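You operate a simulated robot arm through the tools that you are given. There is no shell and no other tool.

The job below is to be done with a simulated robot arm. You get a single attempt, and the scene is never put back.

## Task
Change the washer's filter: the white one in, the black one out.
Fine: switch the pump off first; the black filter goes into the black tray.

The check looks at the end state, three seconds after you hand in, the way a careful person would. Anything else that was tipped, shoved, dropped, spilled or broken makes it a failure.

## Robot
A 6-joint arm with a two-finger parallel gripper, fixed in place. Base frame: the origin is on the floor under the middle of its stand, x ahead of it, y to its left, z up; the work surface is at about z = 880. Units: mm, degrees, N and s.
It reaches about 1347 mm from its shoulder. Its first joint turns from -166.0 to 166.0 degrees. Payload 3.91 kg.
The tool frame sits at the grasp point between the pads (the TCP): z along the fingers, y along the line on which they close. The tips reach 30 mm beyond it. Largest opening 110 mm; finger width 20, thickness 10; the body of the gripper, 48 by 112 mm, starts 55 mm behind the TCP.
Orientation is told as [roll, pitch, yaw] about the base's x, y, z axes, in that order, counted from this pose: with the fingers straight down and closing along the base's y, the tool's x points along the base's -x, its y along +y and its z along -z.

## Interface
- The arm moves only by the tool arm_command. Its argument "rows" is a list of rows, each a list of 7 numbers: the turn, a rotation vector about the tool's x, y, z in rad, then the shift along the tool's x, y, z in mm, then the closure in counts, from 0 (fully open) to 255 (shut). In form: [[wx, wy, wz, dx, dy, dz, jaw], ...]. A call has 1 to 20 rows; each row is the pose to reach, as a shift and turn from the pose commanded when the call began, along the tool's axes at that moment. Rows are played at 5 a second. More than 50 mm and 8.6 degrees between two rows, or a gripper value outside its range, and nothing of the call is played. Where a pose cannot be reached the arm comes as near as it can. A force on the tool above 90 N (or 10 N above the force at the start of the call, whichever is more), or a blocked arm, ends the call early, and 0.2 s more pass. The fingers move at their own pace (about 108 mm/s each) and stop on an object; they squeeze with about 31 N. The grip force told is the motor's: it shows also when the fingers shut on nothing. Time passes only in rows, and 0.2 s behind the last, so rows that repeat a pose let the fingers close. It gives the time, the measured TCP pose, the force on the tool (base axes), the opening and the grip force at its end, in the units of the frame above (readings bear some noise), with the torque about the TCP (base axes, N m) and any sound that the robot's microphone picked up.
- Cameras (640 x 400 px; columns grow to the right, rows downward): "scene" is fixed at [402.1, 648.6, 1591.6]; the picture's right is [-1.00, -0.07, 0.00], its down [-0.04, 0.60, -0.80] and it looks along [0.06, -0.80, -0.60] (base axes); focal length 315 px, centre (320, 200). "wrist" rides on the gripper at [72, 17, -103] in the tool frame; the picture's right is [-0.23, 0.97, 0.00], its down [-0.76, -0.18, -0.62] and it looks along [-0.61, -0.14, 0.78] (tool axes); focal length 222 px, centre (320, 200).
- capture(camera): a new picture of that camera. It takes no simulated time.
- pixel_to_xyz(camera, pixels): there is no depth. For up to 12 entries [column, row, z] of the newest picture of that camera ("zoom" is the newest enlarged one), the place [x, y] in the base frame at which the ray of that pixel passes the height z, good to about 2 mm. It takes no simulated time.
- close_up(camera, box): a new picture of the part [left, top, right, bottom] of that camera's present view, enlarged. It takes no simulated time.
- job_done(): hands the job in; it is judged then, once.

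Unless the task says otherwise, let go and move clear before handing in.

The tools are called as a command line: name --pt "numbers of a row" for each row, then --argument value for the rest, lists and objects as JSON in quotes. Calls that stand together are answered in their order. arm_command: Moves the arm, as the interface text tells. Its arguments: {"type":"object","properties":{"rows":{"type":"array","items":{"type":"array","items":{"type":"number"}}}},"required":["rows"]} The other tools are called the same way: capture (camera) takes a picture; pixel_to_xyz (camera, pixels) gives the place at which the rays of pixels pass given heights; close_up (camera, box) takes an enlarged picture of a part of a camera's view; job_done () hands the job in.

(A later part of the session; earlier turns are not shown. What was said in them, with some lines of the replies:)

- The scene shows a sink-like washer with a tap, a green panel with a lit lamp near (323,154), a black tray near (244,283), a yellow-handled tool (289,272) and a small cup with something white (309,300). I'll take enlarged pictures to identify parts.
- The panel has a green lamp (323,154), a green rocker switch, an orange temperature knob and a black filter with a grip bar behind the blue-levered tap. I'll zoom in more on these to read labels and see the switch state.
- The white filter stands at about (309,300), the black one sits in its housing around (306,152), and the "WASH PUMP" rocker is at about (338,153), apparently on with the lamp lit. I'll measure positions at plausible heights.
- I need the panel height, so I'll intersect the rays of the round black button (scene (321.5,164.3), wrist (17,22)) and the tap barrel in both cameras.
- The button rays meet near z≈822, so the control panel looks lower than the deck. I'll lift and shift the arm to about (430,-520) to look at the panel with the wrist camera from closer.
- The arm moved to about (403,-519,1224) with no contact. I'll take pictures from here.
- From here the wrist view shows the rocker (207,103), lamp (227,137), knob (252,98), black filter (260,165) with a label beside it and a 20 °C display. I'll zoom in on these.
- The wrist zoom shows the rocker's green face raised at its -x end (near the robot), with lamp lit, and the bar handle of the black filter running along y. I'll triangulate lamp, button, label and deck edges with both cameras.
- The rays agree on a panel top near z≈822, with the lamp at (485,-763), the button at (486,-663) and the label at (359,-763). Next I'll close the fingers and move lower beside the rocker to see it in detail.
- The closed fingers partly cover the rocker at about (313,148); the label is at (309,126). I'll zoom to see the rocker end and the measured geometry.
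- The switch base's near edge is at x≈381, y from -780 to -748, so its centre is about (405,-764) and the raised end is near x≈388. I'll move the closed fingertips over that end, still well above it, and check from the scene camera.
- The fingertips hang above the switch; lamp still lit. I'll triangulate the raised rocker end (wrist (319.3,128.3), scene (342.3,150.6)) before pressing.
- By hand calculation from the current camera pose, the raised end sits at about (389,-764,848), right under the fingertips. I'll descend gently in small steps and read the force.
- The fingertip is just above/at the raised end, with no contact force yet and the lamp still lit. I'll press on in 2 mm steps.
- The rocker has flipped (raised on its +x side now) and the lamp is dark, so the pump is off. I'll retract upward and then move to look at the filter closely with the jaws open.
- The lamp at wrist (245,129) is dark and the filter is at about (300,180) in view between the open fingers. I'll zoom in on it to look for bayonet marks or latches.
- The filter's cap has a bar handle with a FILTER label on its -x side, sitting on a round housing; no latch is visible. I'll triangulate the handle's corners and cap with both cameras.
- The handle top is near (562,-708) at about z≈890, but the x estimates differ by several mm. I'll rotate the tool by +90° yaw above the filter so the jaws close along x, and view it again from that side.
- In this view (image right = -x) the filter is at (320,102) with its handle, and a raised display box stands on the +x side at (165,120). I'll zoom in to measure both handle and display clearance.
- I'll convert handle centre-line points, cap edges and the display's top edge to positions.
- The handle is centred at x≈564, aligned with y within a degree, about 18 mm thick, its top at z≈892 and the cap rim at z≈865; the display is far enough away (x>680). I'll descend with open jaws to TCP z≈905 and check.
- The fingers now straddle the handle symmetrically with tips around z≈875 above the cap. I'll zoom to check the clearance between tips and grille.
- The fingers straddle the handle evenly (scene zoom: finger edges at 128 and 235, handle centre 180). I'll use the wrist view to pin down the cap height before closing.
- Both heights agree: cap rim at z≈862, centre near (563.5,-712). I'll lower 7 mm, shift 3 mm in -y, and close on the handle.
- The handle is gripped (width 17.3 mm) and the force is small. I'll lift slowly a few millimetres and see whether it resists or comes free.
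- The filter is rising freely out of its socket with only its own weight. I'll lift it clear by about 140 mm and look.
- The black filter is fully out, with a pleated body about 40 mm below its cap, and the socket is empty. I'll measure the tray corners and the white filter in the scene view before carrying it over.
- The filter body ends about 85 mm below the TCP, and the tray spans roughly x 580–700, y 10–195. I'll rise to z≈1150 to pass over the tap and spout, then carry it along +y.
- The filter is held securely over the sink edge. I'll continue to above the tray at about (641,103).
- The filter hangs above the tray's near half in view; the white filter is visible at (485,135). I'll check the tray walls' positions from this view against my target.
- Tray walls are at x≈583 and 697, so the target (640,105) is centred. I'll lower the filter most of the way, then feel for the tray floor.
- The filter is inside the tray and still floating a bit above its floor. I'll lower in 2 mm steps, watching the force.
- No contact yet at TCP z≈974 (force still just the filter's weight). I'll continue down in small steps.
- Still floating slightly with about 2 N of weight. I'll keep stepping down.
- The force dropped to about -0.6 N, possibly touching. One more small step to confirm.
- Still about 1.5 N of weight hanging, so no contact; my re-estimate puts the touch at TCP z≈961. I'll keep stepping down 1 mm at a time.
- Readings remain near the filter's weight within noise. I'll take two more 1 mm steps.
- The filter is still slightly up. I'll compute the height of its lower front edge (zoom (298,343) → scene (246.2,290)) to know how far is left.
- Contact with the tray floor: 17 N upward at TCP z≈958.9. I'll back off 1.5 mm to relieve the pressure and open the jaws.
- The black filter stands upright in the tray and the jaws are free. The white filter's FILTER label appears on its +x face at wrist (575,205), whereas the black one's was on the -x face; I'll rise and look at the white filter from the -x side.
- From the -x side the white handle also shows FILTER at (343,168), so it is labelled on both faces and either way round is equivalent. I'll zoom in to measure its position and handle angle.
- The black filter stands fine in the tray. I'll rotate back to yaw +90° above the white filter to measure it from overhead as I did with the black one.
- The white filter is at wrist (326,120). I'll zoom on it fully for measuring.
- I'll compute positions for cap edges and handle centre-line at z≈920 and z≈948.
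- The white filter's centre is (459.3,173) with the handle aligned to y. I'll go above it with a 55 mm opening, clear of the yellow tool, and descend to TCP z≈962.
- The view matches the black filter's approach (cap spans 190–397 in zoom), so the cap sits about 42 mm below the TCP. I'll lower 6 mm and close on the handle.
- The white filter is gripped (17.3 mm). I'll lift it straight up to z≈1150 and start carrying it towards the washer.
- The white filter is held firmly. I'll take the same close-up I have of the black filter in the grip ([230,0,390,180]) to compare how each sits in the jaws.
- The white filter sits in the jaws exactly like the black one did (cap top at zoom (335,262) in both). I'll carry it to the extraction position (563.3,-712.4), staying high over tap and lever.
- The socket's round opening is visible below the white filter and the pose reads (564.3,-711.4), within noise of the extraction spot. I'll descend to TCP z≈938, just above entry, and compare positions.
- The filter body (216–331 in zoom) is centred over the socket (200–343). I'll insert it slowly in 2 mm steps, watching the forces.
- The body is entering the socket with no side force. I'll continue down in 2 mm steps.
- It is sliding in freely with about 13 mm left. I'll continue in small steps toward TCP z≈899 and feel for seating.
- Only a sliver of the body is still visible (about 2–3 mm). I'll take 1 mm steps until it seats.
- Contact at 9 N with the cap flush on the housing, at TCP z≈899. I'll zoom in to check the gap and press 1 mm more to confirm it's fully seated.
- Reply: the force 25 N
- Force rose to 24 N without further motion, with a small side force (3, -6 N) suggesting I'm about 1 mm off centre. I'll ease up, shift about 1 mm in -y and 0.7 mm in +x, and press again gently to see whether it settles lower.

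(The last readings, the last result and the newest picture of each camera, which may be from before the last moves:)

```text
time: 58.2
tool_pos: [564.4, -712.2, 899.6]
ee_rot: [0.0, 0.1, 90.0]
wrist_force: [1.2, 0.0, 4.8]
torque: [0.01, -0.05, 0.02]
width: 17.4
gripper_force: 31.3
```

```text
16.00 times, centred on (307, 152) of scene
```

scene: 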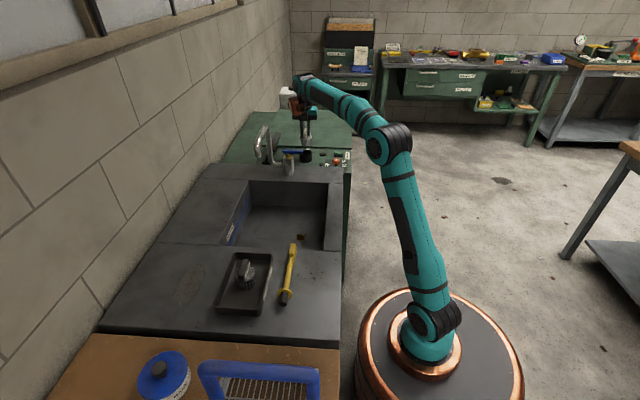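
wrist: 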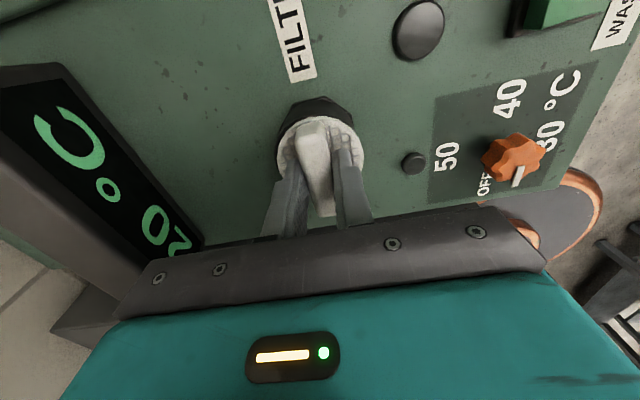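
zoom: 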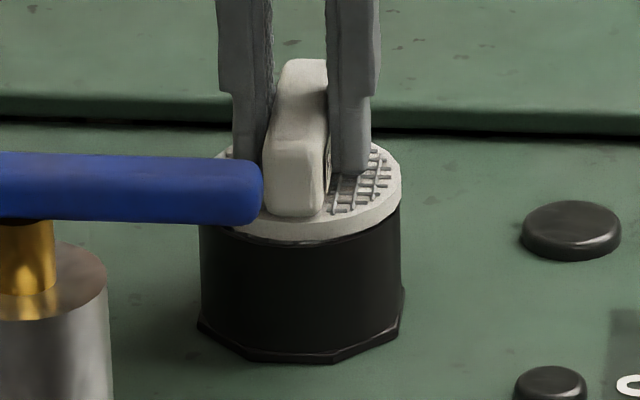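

The cap edge now lines up with the housing (both at 400 in zoom) and side forces are nearly zero. I'll press slightly again to confirm seating, then release.

arm_command --pt "0 0 0 0 0 1 255" --pt "0 0 0 0 0 1.5 255" --pt "0 0 0 0 0 1.5 255"

close_up --camera "scene" --box '[295, 140, 319, 165]'

```text
time: 59.0
tool_pos: [564.9, -712.7, 899.6]
ee_rot: [-0.1, 0.1, 90.1]
wrist_force: [2.5, -2.6, 24.0]
torque: [-0.04, -0.1, -0.01]
width: 17.3
gripper_force: 31.0
```

```text
16.00 times, centred on (307, 152) of scene
```

zoom: 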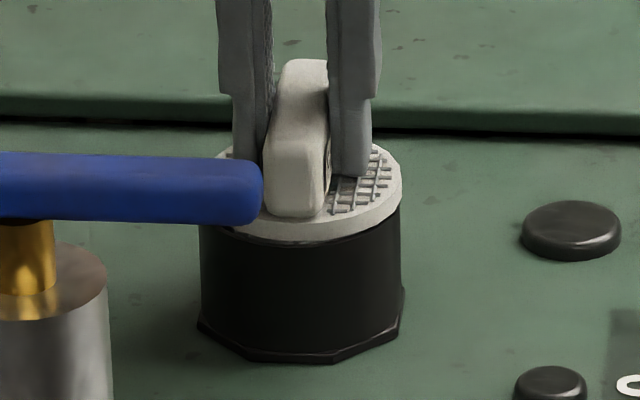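

It doesn't move under 24 N, so it is seated on the rim. I'll relax the pressure by about 2 mm and open the jaws.

arm_command --pt "0 0 0 0 0 -1 255" --pt "0 0 0 0 0 -2 255" --pt "0 0 0 0 0 -2 225" --pt "0 0 0 0 0 -2 190" --pt "0 0 0 0 0 -2 150" --pt "0 0 0 0 0 -2 150"

close_up --camera "scene" --box '[288, 125, 338, 165]'

capture --camera "wrist"

```text
time: 60.4
tool_pos: [564.2, -712.7, 899.5]
ee_rot: [0.0, 0.0, 90.0]
wrist_force: [0.1, -0.5, -0.3]
torque: [0.03, 0.02, 0.02]
width: 45.0
gripper_force: 0.1
```

```text
10.00 times, centred on (313, 145) of scene
```

zoom: 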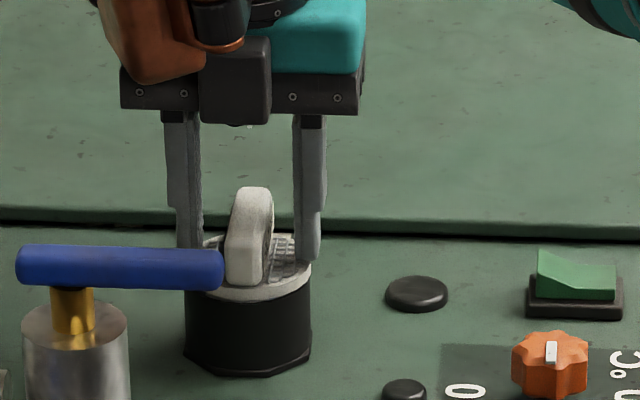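

```text
taken
```

wrist: 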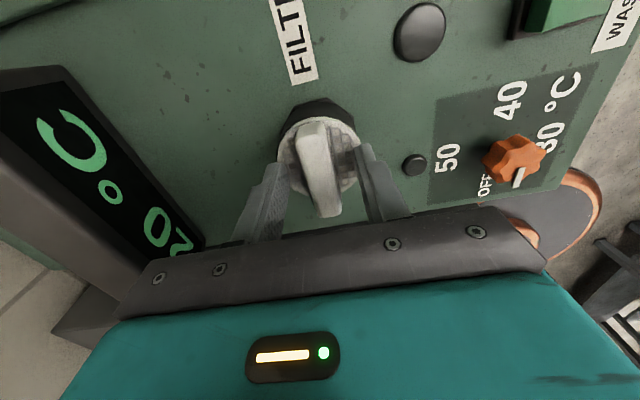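

The jaws are clear and the white filter's handle sits at the same height in the picture as the black one did (top at row ~187). I'll retract straight up and inspect.

arm_command --pt "0 0 0 0 0 -10 150" --pt "0 0 0 0 0 -25 150" --pt "0 0 0 0 0 -50 150" --pt "0 0 0 0 0 -90 150" --pt "0 0 0 0 0 -130 150" --pt "0 0 0 0 0 -170 150" --pt "0 0 0 0 0 -200 150" --pt "0 0 0 0 0 -200 150"

capture --camera "scene"

close_up --camera "scene" --box '[294, 138, 318, 168]'

capture --camera "wrist"

close_up --camera "wrist" --box '[264, 30, 376, 100]'

```text
time: 62.2
tool_pos: [561.4, -711.8, 1100.1]
ee_rot: [0.0, 0.0, 90.0]
wrist_force: [0.3, 0.1, 0.3]
torque: [0.0, 0.01, -0.02]
width: 45.4
gripper_force: 0.1
```

```text
taken
```

scene: 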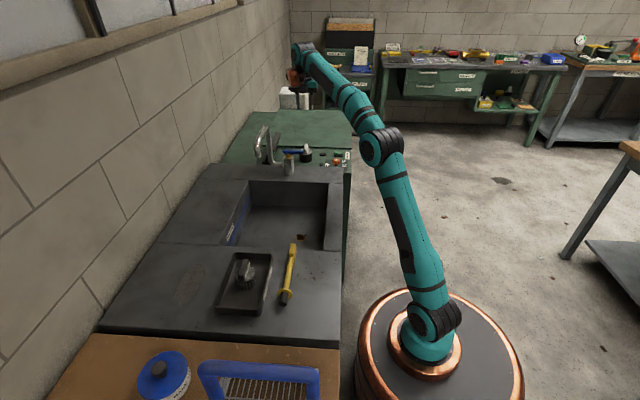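

```text
13.33 times, centred on (306, 153) of scene
```

zoom: 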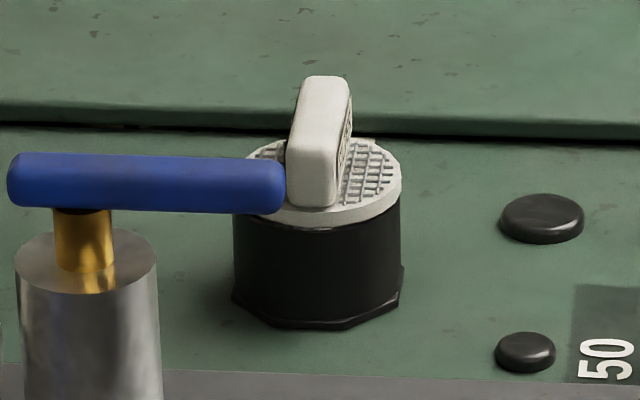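

```text
taken
```

wrist: 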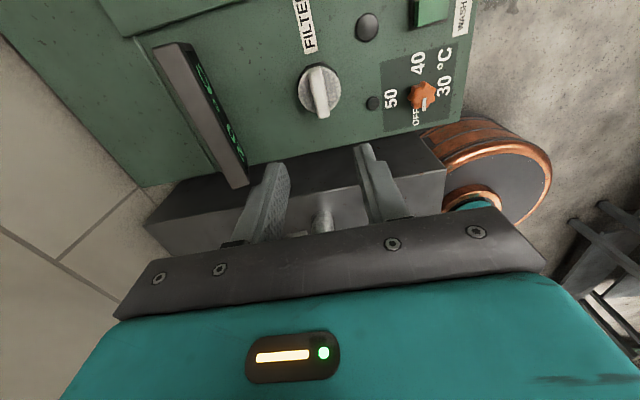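

```text
5.71 times, centred on (320, 65) of wrist
```

zoom: 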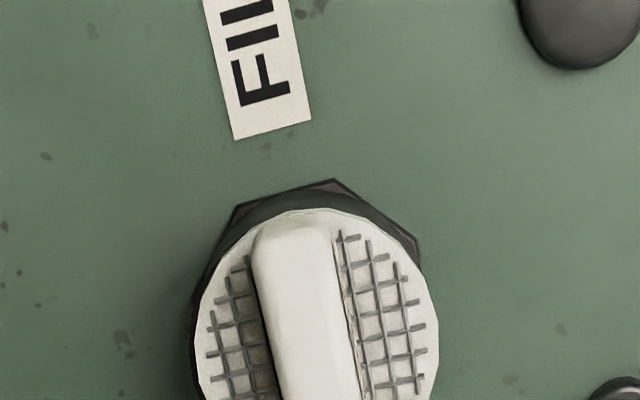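

The white filter looks seated (cap lower edge at zoom row ~228), maybe about 1 mm different from how the black one looked, so I want a low side view of the joint. I'll turn back to yaw 0 and move off to the -x side first.

arm_command --pt "0 0 0.1428 -1 15 0 150" --pt "0 0 0.2856 -2 30 0 150" --pt "0 0 0.4284 -3 45 0 200" --pt "0 0 0.5712 -4 60 0 255" --pt "0 0 0.714 -5 75 0 255" --pt "0 0 0.8568 -6 90 0 255" --pt "0 0 0.9996 -7 105 0 255" --pt "0 0 1.1424 -9 120 0 255" --pt "0 0 1.2852 -10 135 0 255" --pt "0 0 1.428 -11 150 0 255" --pt "0 0 1.5708 -12 162 0 255" --pt "0 0 1.5708 -12 162 0 255"

```text
time: 64.8
tool_pos: [401.3, -701.1, 1099.0]
ee_rot: [0.0, 0.0, 0.0]
wrist_force: [-0.2, 0.2, -0.6]
torque: [0.02, 0.02, 0.02]
width: 0.0
gripper_force: 31.3
```

Now I'll tilt the tool 35° so the camera looks flatter along +x, with jaws open, and descend part of the way.

arm_command --pt "0 -0.122 0 0 0 10 0" --pt "0 -0.244 0 0 0 30 0" --pt "0 -0.366 0 0 0 50 0" --pt "0 -0.488 0 0 0 75 0" --pt "0 -0.611 0 0 0 100 0" --pt "0 -0.611 0 0 0 125 0" --pt "0 -0.611 0 0 0 150 0" --pt "0 -0.611 0 0 0 150 0"

capture --camera "wrist"

capture --camera "scene"

```text
time: 66.6
tool_pos: [402.2, -701.4, 949.1]
ee_rot: [0.0, -35.0, -0.1]
wrist_force: [0.5, 0.0, 0.3]
torque: [0.03, -0.03, 0.03]
width: 109.8
gripper_force: 0.0
```

```text
taken
```

wrist: 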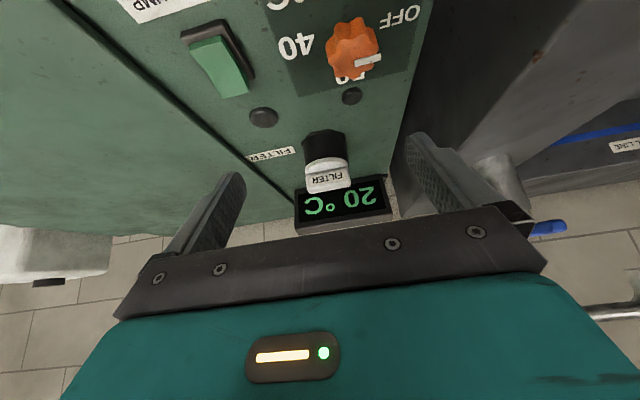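

```text
taken
```

scene: 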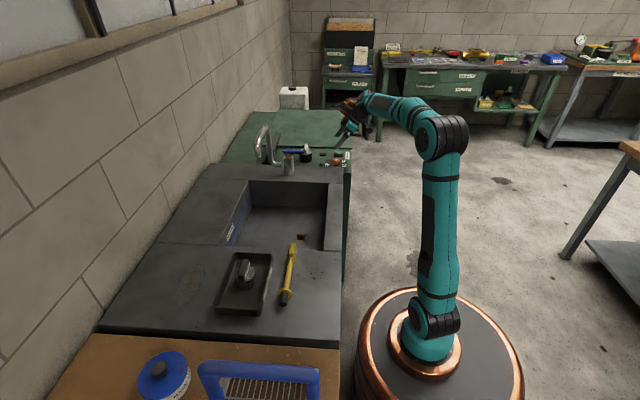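

The filter is seen from the -x side at about (326,165). I'll zoom in on the joint between white cap and black housing.

close_up --camera "wrist" --box '[290, 120, 362, 200]'

close_up --camera "wrist" --box '[304, 140, 352, 170]'

```text
5.00 times, centred on (326, 160) of wrist
```

zoom: 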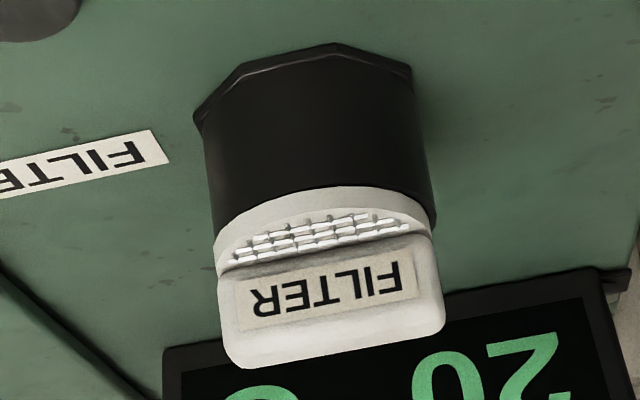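

```text
13.33 times, centred on (328, 155) of wrist
```

zoom: 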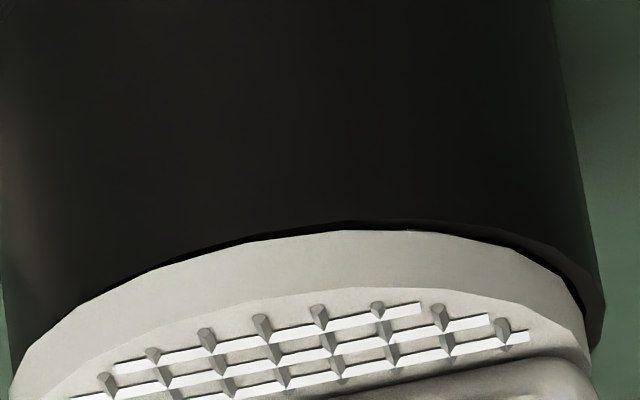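

The low view shows the white cap resting flush on the housing rim all round, with only about 1 mm of sideways play. I'll raise the arm, level the tool and move clear.

arm_command --pt "0 0 0 -20 0 -29 0" --pt "0 0 0 -43 0 -61 0" --pt "0 0 0 -65 0 -92 0" --pt "0 0 0 -86 0 -123 0" --pt "0 0.122 0 -95 0 -135 0" --pt "0 0.244 0 -103 0 -147 0" --pt "0 0.366 0 -109 0 -155 0" --pt "0 0.488 0 -115 0 -164 0" --pt "0 0.611 0 -115 0 -164 0" --pt "0 0.611 0 -115 0 -164 0"

capture --camera "scene"

capture --camera "wrist"

```text
time: 68.8
tool_pos: [402.1, -699.7, 1149.5]
ee_rot: [-0.1, 0.1, 0.0]
wrist_force: [0.5, -0.2, 0.1]
torque: [0.02, -0.01, 0.04]
width: 110.1
gripper_force: 0.0
```

```text
taken
```

scene: 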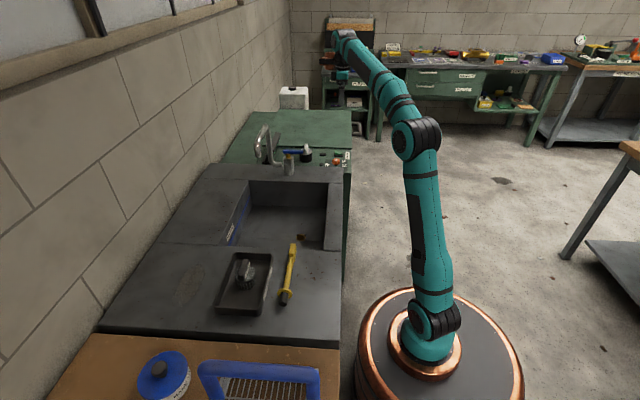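

```text
taken
```

wrist: 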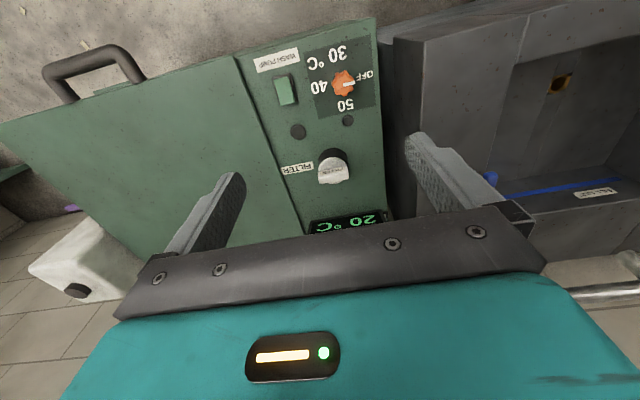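

The pump lamp is dark, the white filter is in, the black one stands in the USED tray. A final close-up of the panel and the deck before handing in.

close_up --camera "scene" --box '[220, 110, 360, 200]'

close_up --camera "scene" --box '[200, 230, 350, 324]'

```text
4.44 times, centred on (290, 155) of scene
```

zoom: 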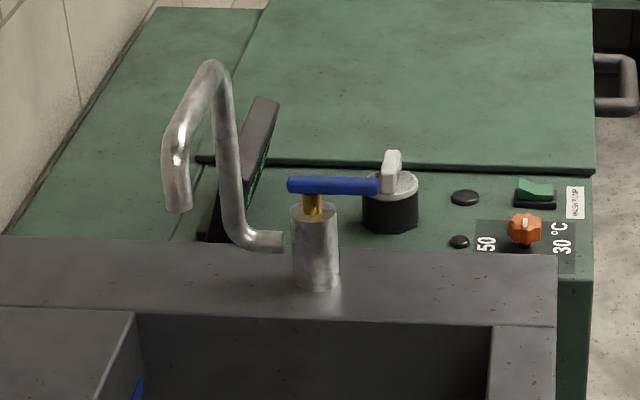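

```text
4.26 times, centred on (275, 277) of scene
```

zoom: 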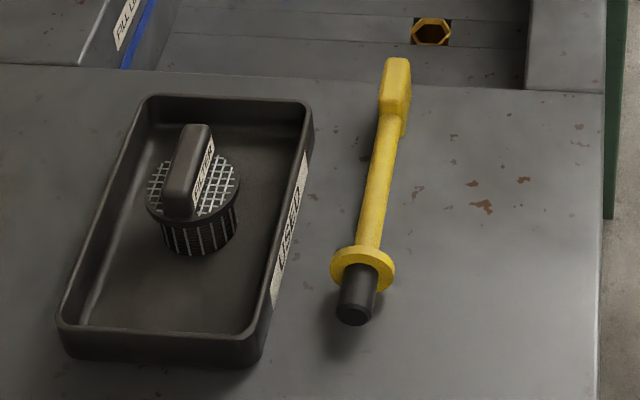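

The pump is off with its lamp dark, the white filter is in the housing and the black one stands in the USED tray. The tap, knob, yellow tool and tray look unmoved, and the arm is clear with open jaws, so I'm handing in.

job_done

```text
The job is handed in.
```

The filter change is done and handed in. I don't have the result of the check.

- **Pump:** I switched it off first, and its lamp is dark.
- **Black filter:** It came out freely and is standing upright in the black tray marked "USED".
- **White filter:** It is pushed fully into the housing. It didn't move under about 24 N, and a low side view showed its cap flush on the rim, with about 1 mm of sideways play.

In the last pictures the tap, knob, yellow tool and tray hadn't moved, and the arm was clear with its jaws open.
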